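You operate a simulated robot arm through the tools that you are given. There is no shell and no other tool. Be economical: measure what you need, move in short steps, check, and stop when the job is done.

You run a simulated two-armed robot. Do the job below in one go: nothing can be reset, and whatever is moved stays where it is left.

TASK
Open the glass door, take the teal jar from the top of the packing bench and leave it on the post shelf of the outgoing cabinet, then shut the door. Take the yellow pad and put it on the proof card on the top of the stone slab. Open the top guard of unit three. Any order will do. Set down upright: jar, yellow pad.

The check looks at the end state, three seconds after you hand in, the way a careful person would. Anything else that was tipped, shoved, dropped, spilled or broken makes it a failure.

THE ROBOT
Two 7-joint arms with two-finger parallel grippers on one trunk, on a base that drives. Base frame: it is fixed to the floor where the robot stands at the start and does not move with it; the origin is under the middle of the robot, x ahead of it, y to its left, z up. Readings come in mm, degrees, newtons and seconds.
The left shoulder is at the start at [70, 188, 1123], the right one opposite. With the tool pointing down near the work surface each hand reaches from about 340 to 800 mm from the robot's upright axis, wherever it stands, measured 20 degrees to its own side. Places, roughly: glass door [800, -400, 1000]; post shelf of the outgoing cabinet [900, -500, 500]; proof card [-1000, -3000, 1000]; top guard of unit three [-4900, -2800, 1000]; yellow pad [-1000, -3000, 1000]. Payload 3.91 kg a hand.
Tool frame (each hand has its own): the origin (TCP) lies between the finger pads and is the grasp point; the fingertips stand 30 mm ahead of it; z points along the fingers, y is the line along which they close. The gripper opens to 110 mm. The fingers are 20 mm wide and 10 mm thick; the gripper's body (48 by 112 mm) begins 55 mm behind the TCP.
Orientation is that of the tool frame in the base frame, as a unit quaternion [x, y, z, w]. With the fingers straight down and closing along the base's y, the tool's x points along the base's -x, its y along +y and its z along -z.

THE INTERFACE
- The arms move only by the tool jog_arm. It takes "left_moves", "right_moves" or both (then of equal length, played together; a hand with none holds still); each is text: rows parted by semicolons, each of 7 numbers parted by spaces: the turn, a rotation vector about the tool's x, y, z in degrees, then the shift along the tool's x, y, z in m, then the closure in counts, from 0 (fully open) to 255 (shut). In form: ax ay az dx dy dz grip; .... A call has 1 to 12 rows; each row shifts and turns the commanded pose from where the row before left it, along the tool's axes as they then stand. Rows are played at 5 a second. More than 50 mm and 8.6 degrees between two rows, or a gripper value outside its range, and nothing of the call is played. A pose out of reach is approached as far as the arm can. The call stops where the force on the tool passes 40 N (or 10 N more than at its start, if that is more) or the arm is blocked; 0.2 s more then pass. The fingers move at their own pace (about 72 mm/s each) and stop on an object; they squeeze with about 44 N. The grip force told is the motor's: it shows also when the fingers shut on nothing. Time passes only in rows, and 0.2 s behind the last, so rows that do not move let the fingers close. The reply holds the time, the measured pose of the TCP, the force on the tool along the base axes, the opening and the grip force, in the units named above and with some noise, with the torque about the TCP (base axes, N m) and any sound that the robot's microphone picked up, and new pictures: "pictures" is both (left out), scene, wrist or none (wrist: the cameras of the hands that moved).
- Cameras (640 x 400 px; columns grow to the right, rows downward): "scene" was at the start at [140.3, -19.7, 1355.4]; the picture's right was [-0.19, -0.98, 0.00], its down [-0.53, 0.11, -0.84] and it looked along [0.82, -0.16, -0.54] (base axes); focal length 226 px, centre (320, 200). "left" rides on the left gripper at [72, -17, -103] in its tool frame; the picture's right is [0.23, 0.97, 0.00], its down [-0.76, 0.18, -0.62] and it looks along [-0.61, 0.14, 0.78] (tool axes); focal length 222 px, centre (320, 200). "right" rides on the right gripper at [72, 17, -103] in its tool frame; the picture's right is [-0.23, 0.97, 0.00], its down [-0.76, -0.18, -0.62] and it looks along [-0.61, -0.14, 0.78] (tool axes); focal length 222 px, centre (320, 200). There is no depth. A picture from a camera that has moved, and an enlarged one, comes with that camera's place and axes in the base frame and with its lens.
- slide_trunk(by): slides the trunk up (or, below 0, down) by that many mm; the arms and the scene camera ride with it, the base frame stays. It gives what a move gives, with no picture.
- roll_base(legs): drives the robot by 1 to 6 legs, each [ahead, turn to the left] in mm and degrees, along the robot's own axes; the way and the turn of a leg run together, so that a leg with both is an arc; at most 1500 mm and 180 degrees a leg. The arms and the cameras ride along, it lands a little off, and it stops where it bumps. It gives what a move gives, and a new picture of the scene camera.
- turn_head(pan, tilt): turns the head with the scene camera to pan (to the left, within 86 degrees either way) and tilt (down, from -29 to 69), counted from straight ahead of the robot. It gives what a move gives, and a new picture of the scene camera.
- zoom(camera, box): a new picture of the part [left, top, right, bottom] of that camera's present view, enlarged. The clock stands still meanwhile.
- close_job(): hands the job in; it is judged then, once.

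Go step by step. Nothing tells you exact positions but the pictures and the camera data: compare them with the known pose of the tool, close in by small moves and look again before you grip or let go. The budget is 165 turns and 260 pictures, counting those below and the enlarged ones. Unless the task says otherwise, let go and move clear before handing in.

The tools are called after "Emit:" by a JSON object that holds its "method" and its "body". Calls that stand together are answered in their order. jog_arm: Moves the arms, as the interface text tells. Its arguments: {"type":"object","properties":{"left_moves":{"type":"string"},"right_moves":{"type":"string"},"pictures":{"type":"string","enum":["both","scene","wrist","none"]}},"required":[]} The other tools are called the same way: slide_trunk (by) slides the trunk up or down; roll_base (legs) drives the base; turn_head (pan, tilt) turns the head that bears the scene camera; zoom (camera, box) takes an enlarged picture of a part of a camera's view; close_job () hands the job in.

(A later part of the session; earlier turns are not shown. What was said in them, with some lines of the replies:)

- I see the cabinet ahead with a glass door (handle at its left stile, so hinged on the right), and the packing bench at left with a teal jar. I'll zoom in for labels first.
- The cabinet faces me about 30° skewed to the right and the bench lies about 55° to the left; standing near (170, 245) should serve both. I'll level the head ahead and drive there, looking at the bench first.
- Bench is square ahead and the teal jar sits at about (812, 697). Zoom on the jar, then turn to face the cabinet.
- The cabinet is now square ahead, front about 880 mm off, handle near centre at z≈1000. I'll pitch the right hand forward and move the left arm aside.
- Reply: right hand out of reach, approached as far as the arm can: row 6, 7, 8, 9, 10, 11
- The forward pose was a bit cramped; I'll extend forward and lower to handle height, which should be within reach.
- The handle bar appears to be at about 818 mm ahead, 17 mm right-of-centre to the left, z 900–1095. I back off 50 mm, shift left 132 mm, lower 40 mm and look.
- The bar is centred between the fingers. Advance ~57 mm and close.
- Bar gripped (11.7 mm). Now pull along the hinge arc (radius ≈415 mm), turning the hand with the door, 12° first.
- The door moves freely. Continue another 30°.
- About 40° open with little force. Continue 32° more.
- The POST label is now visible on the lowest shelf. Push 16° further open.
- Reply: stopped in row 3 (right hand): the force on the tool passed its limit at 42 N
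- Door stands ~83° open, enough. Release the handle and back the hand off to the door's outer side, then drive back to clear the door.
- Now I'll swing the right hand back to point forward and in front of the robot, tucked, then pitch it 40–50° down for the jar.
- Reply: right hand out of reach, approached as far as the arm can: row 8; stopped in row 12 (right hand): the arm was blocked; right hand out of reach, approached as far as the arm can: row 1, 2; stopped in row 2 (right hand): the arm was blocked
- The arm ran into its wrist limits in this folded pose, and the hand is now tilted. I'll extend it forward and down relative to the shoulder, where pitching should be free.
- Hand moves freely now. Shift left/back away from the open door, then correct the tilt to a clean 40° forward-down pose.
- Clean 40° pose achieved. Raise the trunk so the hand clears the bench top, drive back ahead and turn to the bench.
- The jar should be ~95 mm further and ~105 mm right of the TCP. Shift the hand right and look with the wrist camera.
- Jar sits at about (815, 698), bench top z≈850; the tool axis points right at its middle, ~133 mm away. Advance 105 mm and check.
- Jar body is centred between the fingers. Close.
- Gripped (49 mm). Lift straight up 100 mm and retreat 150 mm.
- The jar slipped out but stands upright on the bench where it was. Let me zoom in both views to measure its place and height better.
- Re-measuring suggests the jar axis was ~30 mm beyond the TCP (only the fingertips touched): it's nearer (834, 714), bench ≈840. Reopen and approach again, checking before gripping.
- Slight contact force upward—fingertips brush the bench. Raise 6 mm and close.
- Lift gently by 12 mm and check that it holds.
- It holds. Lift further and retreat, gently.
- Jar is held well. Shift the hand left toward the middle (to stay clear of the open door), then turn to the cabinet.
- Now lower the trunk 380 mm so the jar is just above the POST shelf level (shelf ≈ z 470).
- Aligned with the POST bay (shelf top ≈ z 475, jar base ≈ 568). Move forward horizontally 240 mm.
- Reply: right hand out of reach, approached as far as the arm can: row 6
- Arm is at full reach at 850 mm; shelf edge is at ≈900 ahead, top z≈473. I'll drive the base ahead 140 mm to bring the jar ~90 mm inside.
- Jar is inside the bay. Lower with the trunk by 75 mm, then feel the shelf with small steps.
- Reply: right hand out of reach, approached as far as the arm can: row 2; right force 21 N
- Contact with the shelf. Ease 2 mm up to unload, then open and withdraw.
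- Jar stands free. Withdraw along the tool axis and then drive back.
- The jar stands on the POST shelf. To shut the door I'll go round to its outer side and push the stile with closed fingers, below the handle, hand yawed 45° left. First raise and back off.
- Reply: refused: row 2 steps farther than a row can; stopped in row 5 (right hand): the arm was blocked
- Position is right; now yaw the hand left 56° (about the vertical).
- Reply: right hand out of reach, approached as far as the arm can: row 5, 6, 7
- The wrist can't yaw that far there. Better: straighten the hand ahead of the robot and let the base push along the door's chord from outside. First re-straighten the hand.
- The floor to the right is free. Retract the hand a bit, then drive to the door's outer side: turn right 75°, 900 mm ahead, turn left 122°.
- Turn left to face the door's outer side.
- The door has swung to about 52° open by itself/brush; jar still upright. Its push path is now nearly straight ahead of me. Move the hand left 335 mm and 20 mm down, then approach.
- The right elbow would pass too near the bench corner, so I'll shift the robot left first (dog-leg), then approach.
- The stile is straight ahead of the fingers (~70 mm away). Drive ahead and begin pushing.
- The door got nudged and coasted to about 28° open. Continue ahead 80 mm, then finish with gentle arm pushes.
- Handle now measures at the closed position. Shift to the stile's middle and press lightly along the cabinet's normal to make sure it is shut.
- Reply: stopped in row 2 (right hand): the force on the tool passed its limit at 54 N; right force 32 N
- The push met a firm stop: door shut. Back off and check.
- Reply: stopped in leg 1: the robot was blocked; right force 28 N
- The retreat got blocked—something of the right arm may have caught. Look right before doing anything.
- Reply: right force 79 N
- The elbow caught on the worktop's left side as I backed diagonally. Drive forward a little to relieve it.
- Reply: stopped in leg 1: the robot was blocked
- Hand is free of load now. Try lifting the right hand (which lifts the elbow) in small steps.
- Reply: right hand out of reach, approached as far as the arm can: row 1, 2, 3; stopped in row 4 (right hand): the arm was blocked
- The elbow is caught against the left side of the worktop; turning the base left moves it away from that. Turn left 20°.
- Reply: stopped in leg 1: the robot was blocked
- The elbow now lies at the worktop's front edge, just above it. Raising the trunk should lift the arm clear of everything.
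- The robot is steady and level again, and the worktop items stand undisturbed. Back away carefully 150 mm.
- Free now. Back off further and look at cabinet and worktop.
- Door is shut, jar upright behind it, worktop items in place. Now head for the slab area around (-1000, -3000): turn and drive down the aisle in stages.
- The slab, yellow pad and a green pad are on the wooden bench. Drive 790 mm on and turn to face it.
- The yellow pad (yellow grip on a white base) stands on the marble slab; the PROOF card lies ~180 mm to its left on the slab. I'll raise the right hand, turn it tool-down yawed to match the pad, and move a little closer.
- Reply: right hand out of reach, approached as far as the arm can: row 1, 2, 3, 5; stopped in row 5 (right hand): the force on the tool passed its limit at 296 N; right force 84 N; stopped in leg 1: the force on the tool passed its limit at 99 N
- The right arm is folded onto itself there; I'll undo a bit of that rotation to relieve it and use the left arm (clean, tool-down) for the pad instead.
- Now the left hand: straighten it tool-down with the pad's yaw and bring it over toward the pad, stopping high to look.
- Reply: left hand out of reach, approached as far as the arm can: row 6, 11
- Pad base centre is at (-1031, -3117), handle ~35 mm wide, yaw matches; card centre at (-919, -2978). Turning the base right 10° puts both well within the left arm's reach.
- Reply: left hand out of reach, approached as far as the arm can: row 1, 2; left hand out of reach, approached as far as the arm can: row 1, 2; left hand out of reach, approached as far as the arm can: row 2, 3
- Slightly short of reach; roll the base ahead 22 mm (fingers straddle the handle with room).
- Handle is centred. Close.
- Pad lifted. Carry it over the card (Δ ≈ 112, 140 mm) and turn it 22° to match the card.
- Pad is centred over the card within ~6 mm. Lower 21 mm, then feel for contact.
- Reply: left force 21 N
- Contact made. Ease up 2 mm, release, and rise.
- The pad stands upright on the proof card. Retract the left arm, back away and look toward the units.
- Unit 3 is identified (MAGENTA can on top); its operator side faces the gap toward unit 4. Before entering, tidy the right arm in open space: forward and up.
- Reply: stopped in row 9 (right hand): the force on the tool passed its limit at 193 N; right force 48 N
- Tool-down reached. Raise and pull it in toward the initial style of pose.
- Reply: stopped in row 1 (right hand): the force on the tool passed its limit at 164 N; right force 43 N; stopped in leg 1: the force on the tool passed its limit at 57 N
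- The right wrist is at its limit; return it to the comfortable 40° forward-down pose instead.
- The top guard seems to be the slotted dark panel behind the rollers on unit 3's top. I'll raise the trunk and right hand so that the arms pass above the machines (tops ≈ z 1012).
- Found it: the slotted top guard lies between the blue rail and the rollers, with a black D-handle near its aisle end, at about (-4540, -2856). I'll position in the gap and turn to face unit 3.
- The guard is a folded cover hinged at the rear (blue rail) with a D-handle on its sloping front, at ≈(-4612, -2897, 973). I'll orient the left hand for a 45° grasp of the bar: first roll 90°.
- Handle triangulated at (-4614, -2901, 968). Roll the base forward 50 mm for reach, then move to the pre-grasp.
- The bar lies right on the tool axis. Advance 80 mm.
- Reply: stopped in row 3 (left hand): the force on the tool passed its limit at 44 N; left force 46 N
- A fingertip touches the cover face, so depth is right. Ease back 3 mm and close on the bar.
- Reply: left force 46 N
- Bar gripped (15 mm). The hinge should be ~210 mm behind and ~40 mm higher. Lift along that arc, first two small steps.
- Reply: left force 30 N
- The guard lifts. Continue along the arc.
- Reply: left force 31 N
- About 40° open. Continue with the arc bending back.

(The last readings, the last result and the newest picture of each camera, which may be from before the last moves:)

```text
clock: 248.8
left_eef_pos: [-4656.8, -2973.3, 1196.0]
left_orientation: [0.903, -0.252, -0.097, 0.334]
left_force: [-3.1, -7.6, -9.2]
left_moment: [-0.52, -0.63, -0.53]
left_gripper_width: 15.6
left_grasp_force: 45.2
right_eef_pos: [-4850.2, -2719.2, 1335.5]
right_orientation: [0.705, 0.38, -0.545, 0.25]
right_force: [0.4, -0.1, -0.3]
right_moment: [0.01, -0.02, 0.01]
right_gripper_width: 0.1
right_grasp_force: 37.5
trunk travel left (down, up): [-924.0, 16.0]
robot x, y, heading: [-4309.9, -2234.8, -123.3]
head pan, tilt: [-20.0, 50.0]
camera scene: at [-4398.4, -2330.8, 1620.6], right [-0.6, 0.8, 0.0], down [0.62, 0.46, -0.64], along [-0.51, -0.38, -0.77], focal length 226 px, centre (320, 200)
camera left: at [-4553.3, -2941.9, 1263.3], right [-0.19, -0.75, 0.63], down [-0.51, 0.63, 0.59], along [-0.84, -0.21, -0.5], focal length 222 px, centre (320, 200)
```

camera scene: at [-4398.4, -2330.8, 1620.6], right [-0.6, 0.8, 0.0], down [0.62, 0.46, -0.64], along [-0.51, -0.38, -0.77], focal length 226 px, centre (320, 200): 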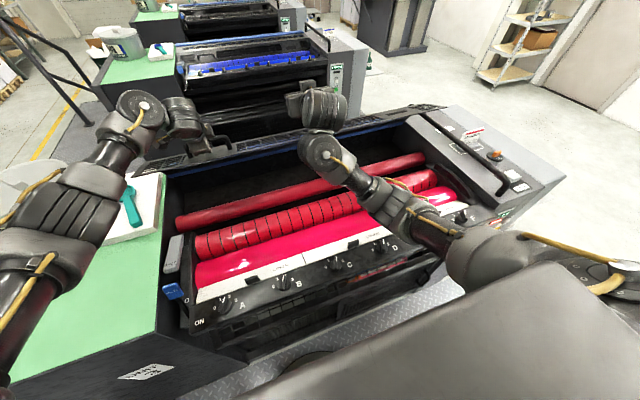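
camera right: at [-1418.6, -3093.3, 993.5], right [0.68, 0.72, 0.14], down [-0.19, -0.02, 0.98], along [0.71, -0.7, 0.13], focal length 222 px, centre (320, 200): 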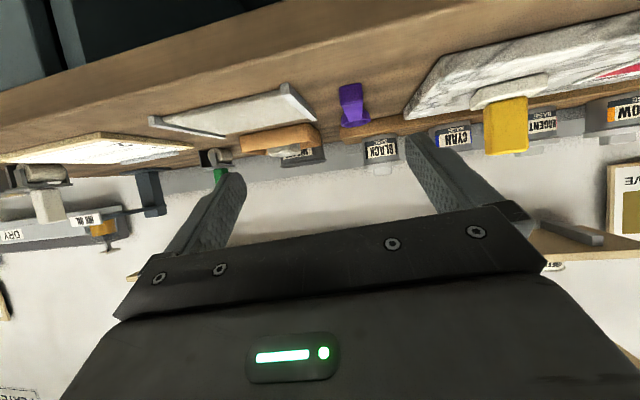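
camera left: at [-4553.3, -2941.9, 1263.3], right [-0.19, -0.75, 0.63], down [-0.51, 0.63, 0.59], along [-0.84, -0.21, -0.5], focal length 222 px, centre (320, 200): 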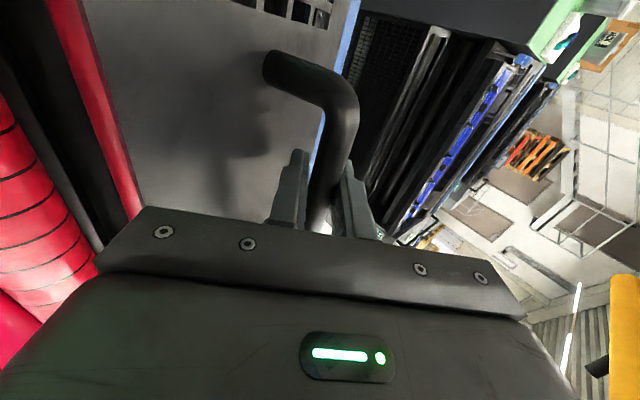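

About 68° open. A safe test: loosen the fingers slightly while still straddling the bar to see whether the guard stays by itself.

Emit:
{"method": "jog_arm", "body": {"left_moves": "0 0 0 0 0 0 190; 0 0 0 0 0 0 190; 0 0 0 0 0 0 190; 0 0 0 0 0 0 190", "pictures": "wrist"}}

```text
clock: 249.8
left_eef_pos: [-4655.9, -2969.5, 1198.6]
left_orientation: [0.902, -0.251, -0.097, 0.336]
left_force: [-1.1, 0.8, 0.3]
left_moment: [0.01, -0.04, -0.03]
left_gripper_width: 28.6
left_grasp_force: 0.1
right_eef_pos: [-4848.8, -2714.8, 1337.9]
right_orientation: [0.704, 0.38, -0.545, 0.251]
right_force: [-0.1, 0.2, 0.4]
right_moment: [0.0, -0.01, 0.0]
right_gripper_width: 0.1
right_grasp_force: 37.5
trunk travel left (down, up): [-924.0, 16.0]
robot x, y, heading: [-4308.5, -2234.4, -123.2]
head pan, tilt: [-20.0, 50.0]
camera left: at [-4552.0, -2938.2, 1265.3], right [-0.19, -0.75, 0.64], down [-0.5, 0.63, 0.59], along [-0.84, -0.21, -0.49], focal length 222 px, centre (320, 200)
```

left: 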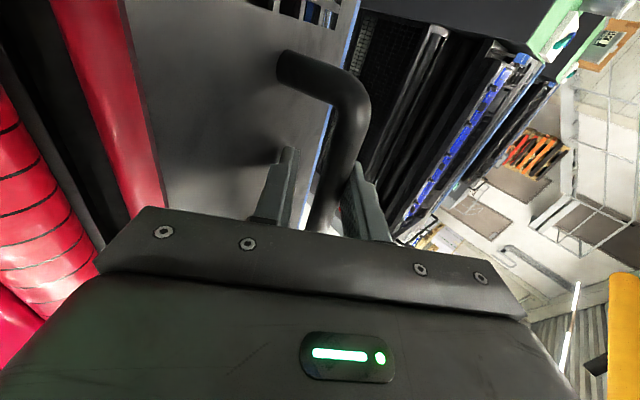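

It stays by itself. Push it a bit further open, with the bar loosely held.

Emit:
{"method": "jog_arm", "body": {"left_moves": "0 0 0 0 0.0211 0.0036 190; 0 0 0 0 0.0206 0.0058 190; 0 0 0 0 0.01 0.0035 190; 0 0 0 0 0 0 190", "pictures": "both"}}

```text
clock: 250.8
left_eef_pos: [-4679.5, -3010.4, 1221.8]
left_orientation: [0.902, -0.253, -0.097, 0.335]
left_force: [-2.6, -1.0, 2.5]
left_moment: [-0.07, -0.01, -0.06]
left_gripper_width: 29.3
left_grasp_force: 1.5
right_eef_pos: [-4850.6, -2716.1, 1337.6]
right_orientation: [0.704, 0.38, -0.545, 0.25]
right_force: [-0.5, -0.4, 0.5]
right_moment: [-0.02, -0.03, 0.01]
right_gripper_width: 0.0
right_grasp_force: 38.1
trunk travel left (down, up): [-924.0, 16.0]
robot x, y, heading: [-4308.3, -2240.7, -123.2]
head pan, tilt: [-20.0, 50.0]
camera scene: at [-4396.5, -2327.1, 1620.9], right [-0.6, 0.8, 0.0], down [0.61, 0.46, -0.64], along [-0.52, -0.38, -0.77], focal length 226 px, centre (320, 200)
camera left: at [-4576.2, -2979.3, 1289.2], right [-0.19, -0.75, 0.64], down [-0.5, 0.63, 0.59], along [-0.84, -0.21, -0.49], focal length 222 px, centre (320, 200)
```

scene: 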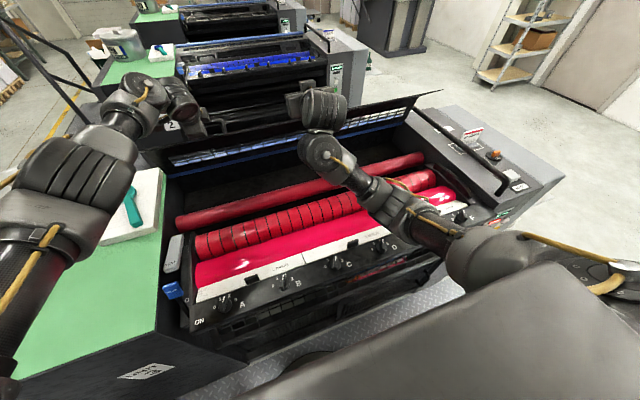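
left: 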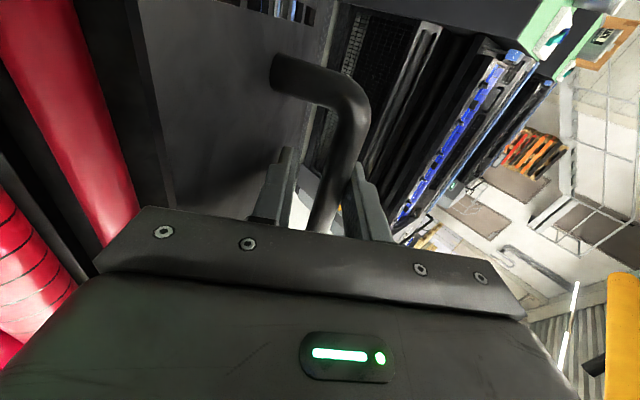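

The guard stands near vertical (~80°). Open the fingers moderately and withdraw along the tool axis.

Emit:
{"method": "jog_arm", "body": {"left_moves": "0 0 0 0 -0.003 0 160; 0 0 0 0 0 0 150; 0 0 0 0 0 -0.015 150; 0 0 0 0 0 -0.025 150; 0 0 0 0 0 -0.035 150; 0 0 0 0 0 -0.045 150; 0 0 0 0 0 -0.045 150; 0 0 0 0 0 0 150", "pictures": "both"}}

```text
clock: 252.5
left_eef_pos: [-4644.4, -2899.4, 1347.7]
left_orientation: [0.884, -0.288, -0.083, 0.358]
left_force: [-43.7, -69.7, -64.3]
left_moment: [2.62, 3.99, -6.2]
left_gripper_width: 45.4
left_grasp_force: 0.0
right_eef_pos: [-4852.5, -2713.0, 1336.2]
right_orientation: [0.704, 0.379, -0.545, 0.252]
right_force: [-0.5, 0.8, 0.0]
right_moment: [0.01, -0.03, 0.03]
right_gripper_width: 0.0
right_grasp_force: 37.6
trunk travel left (down, up): [-924.0, 16.0]
robot x, y, heading: [-4308.9, -2234.6, -123.3]
head pan, tilt: [-20.0, 50.0]
stopped in row 8 (left hand): the force on the tool passed its limit at 291 N (the readings are from after the stop); the commanded pose is now the measured one
camera scene: at [-4399.8, -2323.3, 1620.9], right [-0.6, 0.8, 0.0], down [0.62, 0.46, -0.64], along [-0.51, -0.38, -0.77], focal length 226 px, centre (320, 200)
camera left: at [-4541.8, -2869.3, 1414.8], right [-0.25, -0.69, 0.68], down [-0.48, 0.7, 0.53], along [-0.84, -0.19, -0.51], focal length 222 px, centre (320, 200)
```

scene: 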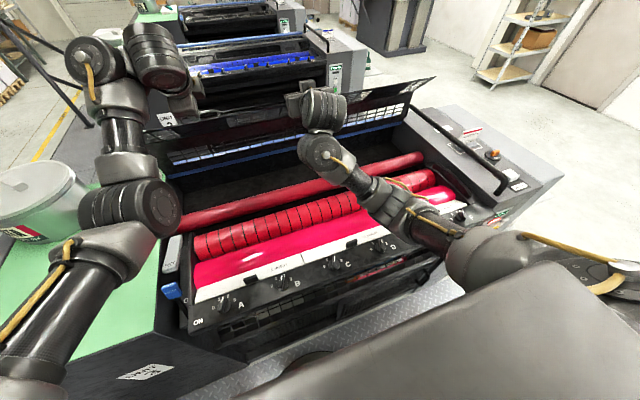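
left: 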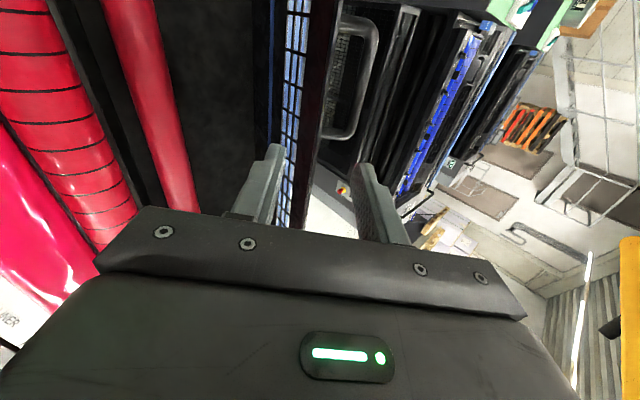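

The hand is clear of the handle and the guard stays up; the arm just folded onto itself. Relieve by easing forward 20 mm.

Emit:
{"method": "jog_arm", "body": {"left_moves": "0 0 0 0 0 0.01 150; 0 0 0 0 0 0.01 150; 0 0 0 0 0 0 150", "pictures": "both"}}

```text
clock: 253.3
left_eef_pos: [-4646.8, -2917.0, 1331.5]
left_orientation: [0.886, -0.284, -0.082, 0.358]
left_force: [0.2, -0.3, 0.4]
left_moment: [0.03, 0.03, -0.02]
left_gripper_width: 45.1
left_grasp_force: 0.0
right_eef_pos: [-4847.5, -2716.9, 1336.1]
right_orientation: [0.704, 0.381, -0.545, 0.251]
right_force: [-0.1, -0.1, 0.0]
right_moment: [0.02, 0.02, 0.02]
right_gripper_width: 0.0
right_grasp_force: 38.0
trunk travel left (down, up): [-924.0, 16.0]
robot x, y, heading: [-4310.5, -2236.4, -123.4]
head pan, tilt: [-20.0, 50.0]
camera scene: at [-4395.4, -2327.8, 1620.9], right [-0.6, 0.8, 0.0], down [0.61, 0.46, -0.64], along [-0.52, -0.38, -0.77], focal length 226 px, centre (320, 200)
camera left: at [-4543.6, -2885.9, 1399.2], right [-0.25, -0.7, 0.68], down [-0.49, 0.69, 0.53], along [-0.84, -0.2, -0.51], focal length 222 px, centre (320, 200)
```

scene: 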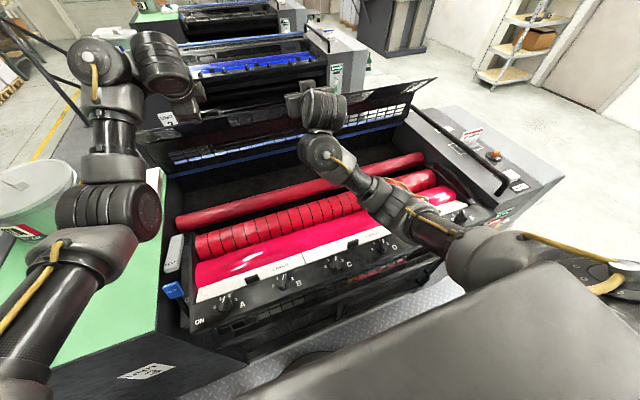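
left: 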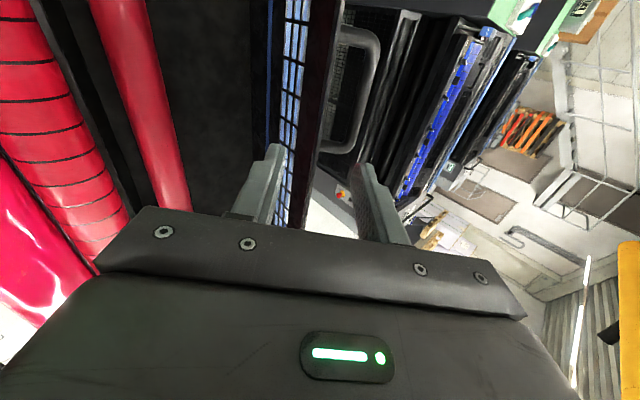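

Emit:
{"method": "roll_base", "body": {"legs": [[-70, 0]]}}

Emit:
{"method": "turn_head", "body": {"pan": 0, "tilt": 40}}

```text
clock: 254.3
left_eef_pos: [-4617.0, -2871.0, 1322.7]
left_orientation: [0.888, -0.284, -0.078, 0.352]
left_force: [0.5, -0.5, 0.3]
left_moment: [0.04, 0.08, -0.03]
left_gripper_width: 45.4
left_grasp_force: 0.0
right_eef_pos: [-4819.3, -2671.4, 1329.8]
right_orientation: [0.708, 0.381, -0.54, 0.248]
right_force: [0.9, 0.5, -1.6]
right_moment: [-0.02, 0.05, 0.01]
right_gripper_width: 0.0
right_grasp_force: 37.6
trunk travel left (down, up): [-924.0, 16.0]
robot x, y, heading: [-4267.2, -2178.8, -122.9]
head pan, tilt: [-20.0, 50.0]
camera scene: at [-4369.2, -2285.8, 1620.5], right [-0.6, 0.8, 0.0], down [0.62, 0.46, -0.63], along [-0.51, -0.38, -0.77], focal length 226 px, centre (320, 200)
```

scene: 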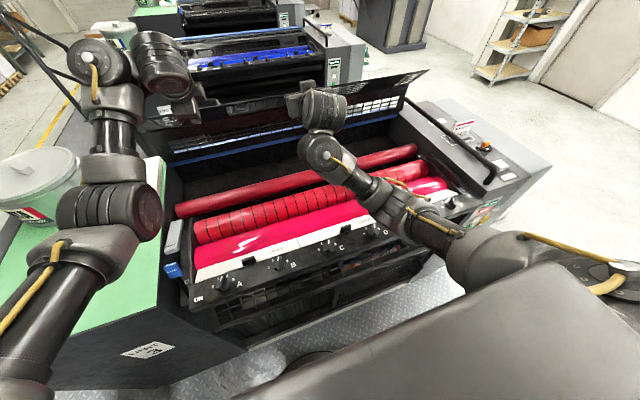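

```text
clock: 255.1
left_eef_pos: [-4608.7, -2859.4, 1330.4]
left_orientation: [0.887, -0.283, -0.08, 0.357]
left_force: [0.0, -0.6, 0.5]
left_moment: [-0.04, 0.0, 0.0]
left_gripper_width: 45.1
left_grasp_force: 0.1
right_eef_pos: [-4811.6, -2659.1, 1336.2]
right_orientation: [0.705, 0.381, -0.543, 0.251]
right_force: [-0.4, 0.5, -0.6]
right_moment: [0.0, 0.0, 0.01]
right_gripper_width: 0.1
right_grasp_force: 38.0
trunk travel left (down, up): [-924.0, 16.0]
robot x, y, heading: [-4267.9, -2184.2, -123.0]
head pan, tilt: [0.0, 40.0]
camera scene: at [-4345.1, -2296.1, 1634.8], right [-0.84, 0.55, 0.0], down [0.35, 0.54, -0.77], along [-0.42, -0.64, -0.64], focal length 226 px, centre (320, 200)
```

scene: 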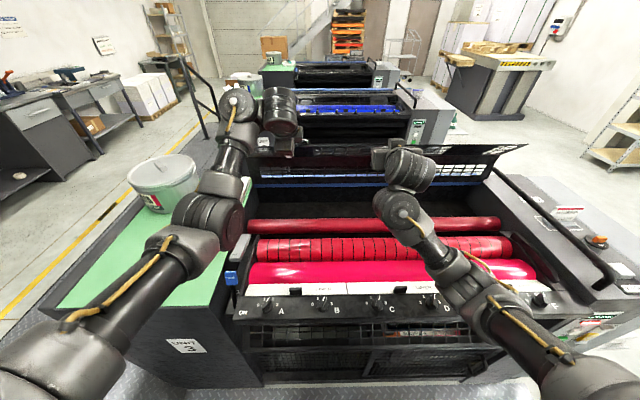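

Emit:
{"method": "zoom", "body": {"camera": "scene", "box": [220, 120, 560, 330]}}

```text
1.88 times, centred on (390, 225) of scene
camera zoom: at [-4345.1, -2296.1, 1634.8], right [-0.84, 0.55, 0.0], down [0.35, 0.54, -0.77], along [-0.42, -0.64, -0.64], focal length 426 px, centre (188, 153)
```

zoom: 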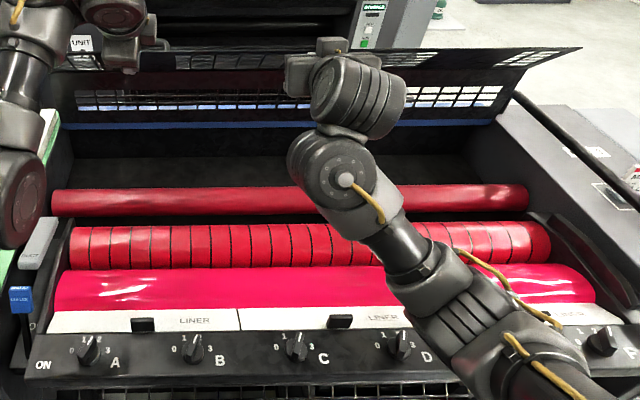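

The guard of unit three stands open and holds, both hands are free of everything, the pad stands on the proof card, and the jar stands on the POST shelf behind the shut door. Handing in.

Emit:
{"method": "close_job", "body": {}}

```text
The job is handed in.
```

I handed the job in with all three parts done, going by my last pictures of each:

- **Jar and glass door:** The teal jar stands upright on the POST shelf of the outgoing cabinet, and the door is shut. My first grip on the jar slipped, but the jar stayed standing where it was.
- **Yellow pad:** It stands upright on the proof card on the stone slab.
- **Unit three:** The top guard is open to about 80 degrees and stayed up by itself after I let go.

**One snag:** while I backed away from the cabinet, the right elbow caught on the worktop beside it. I freed it, and the trays and cards there looked undisturbed in the pictures.
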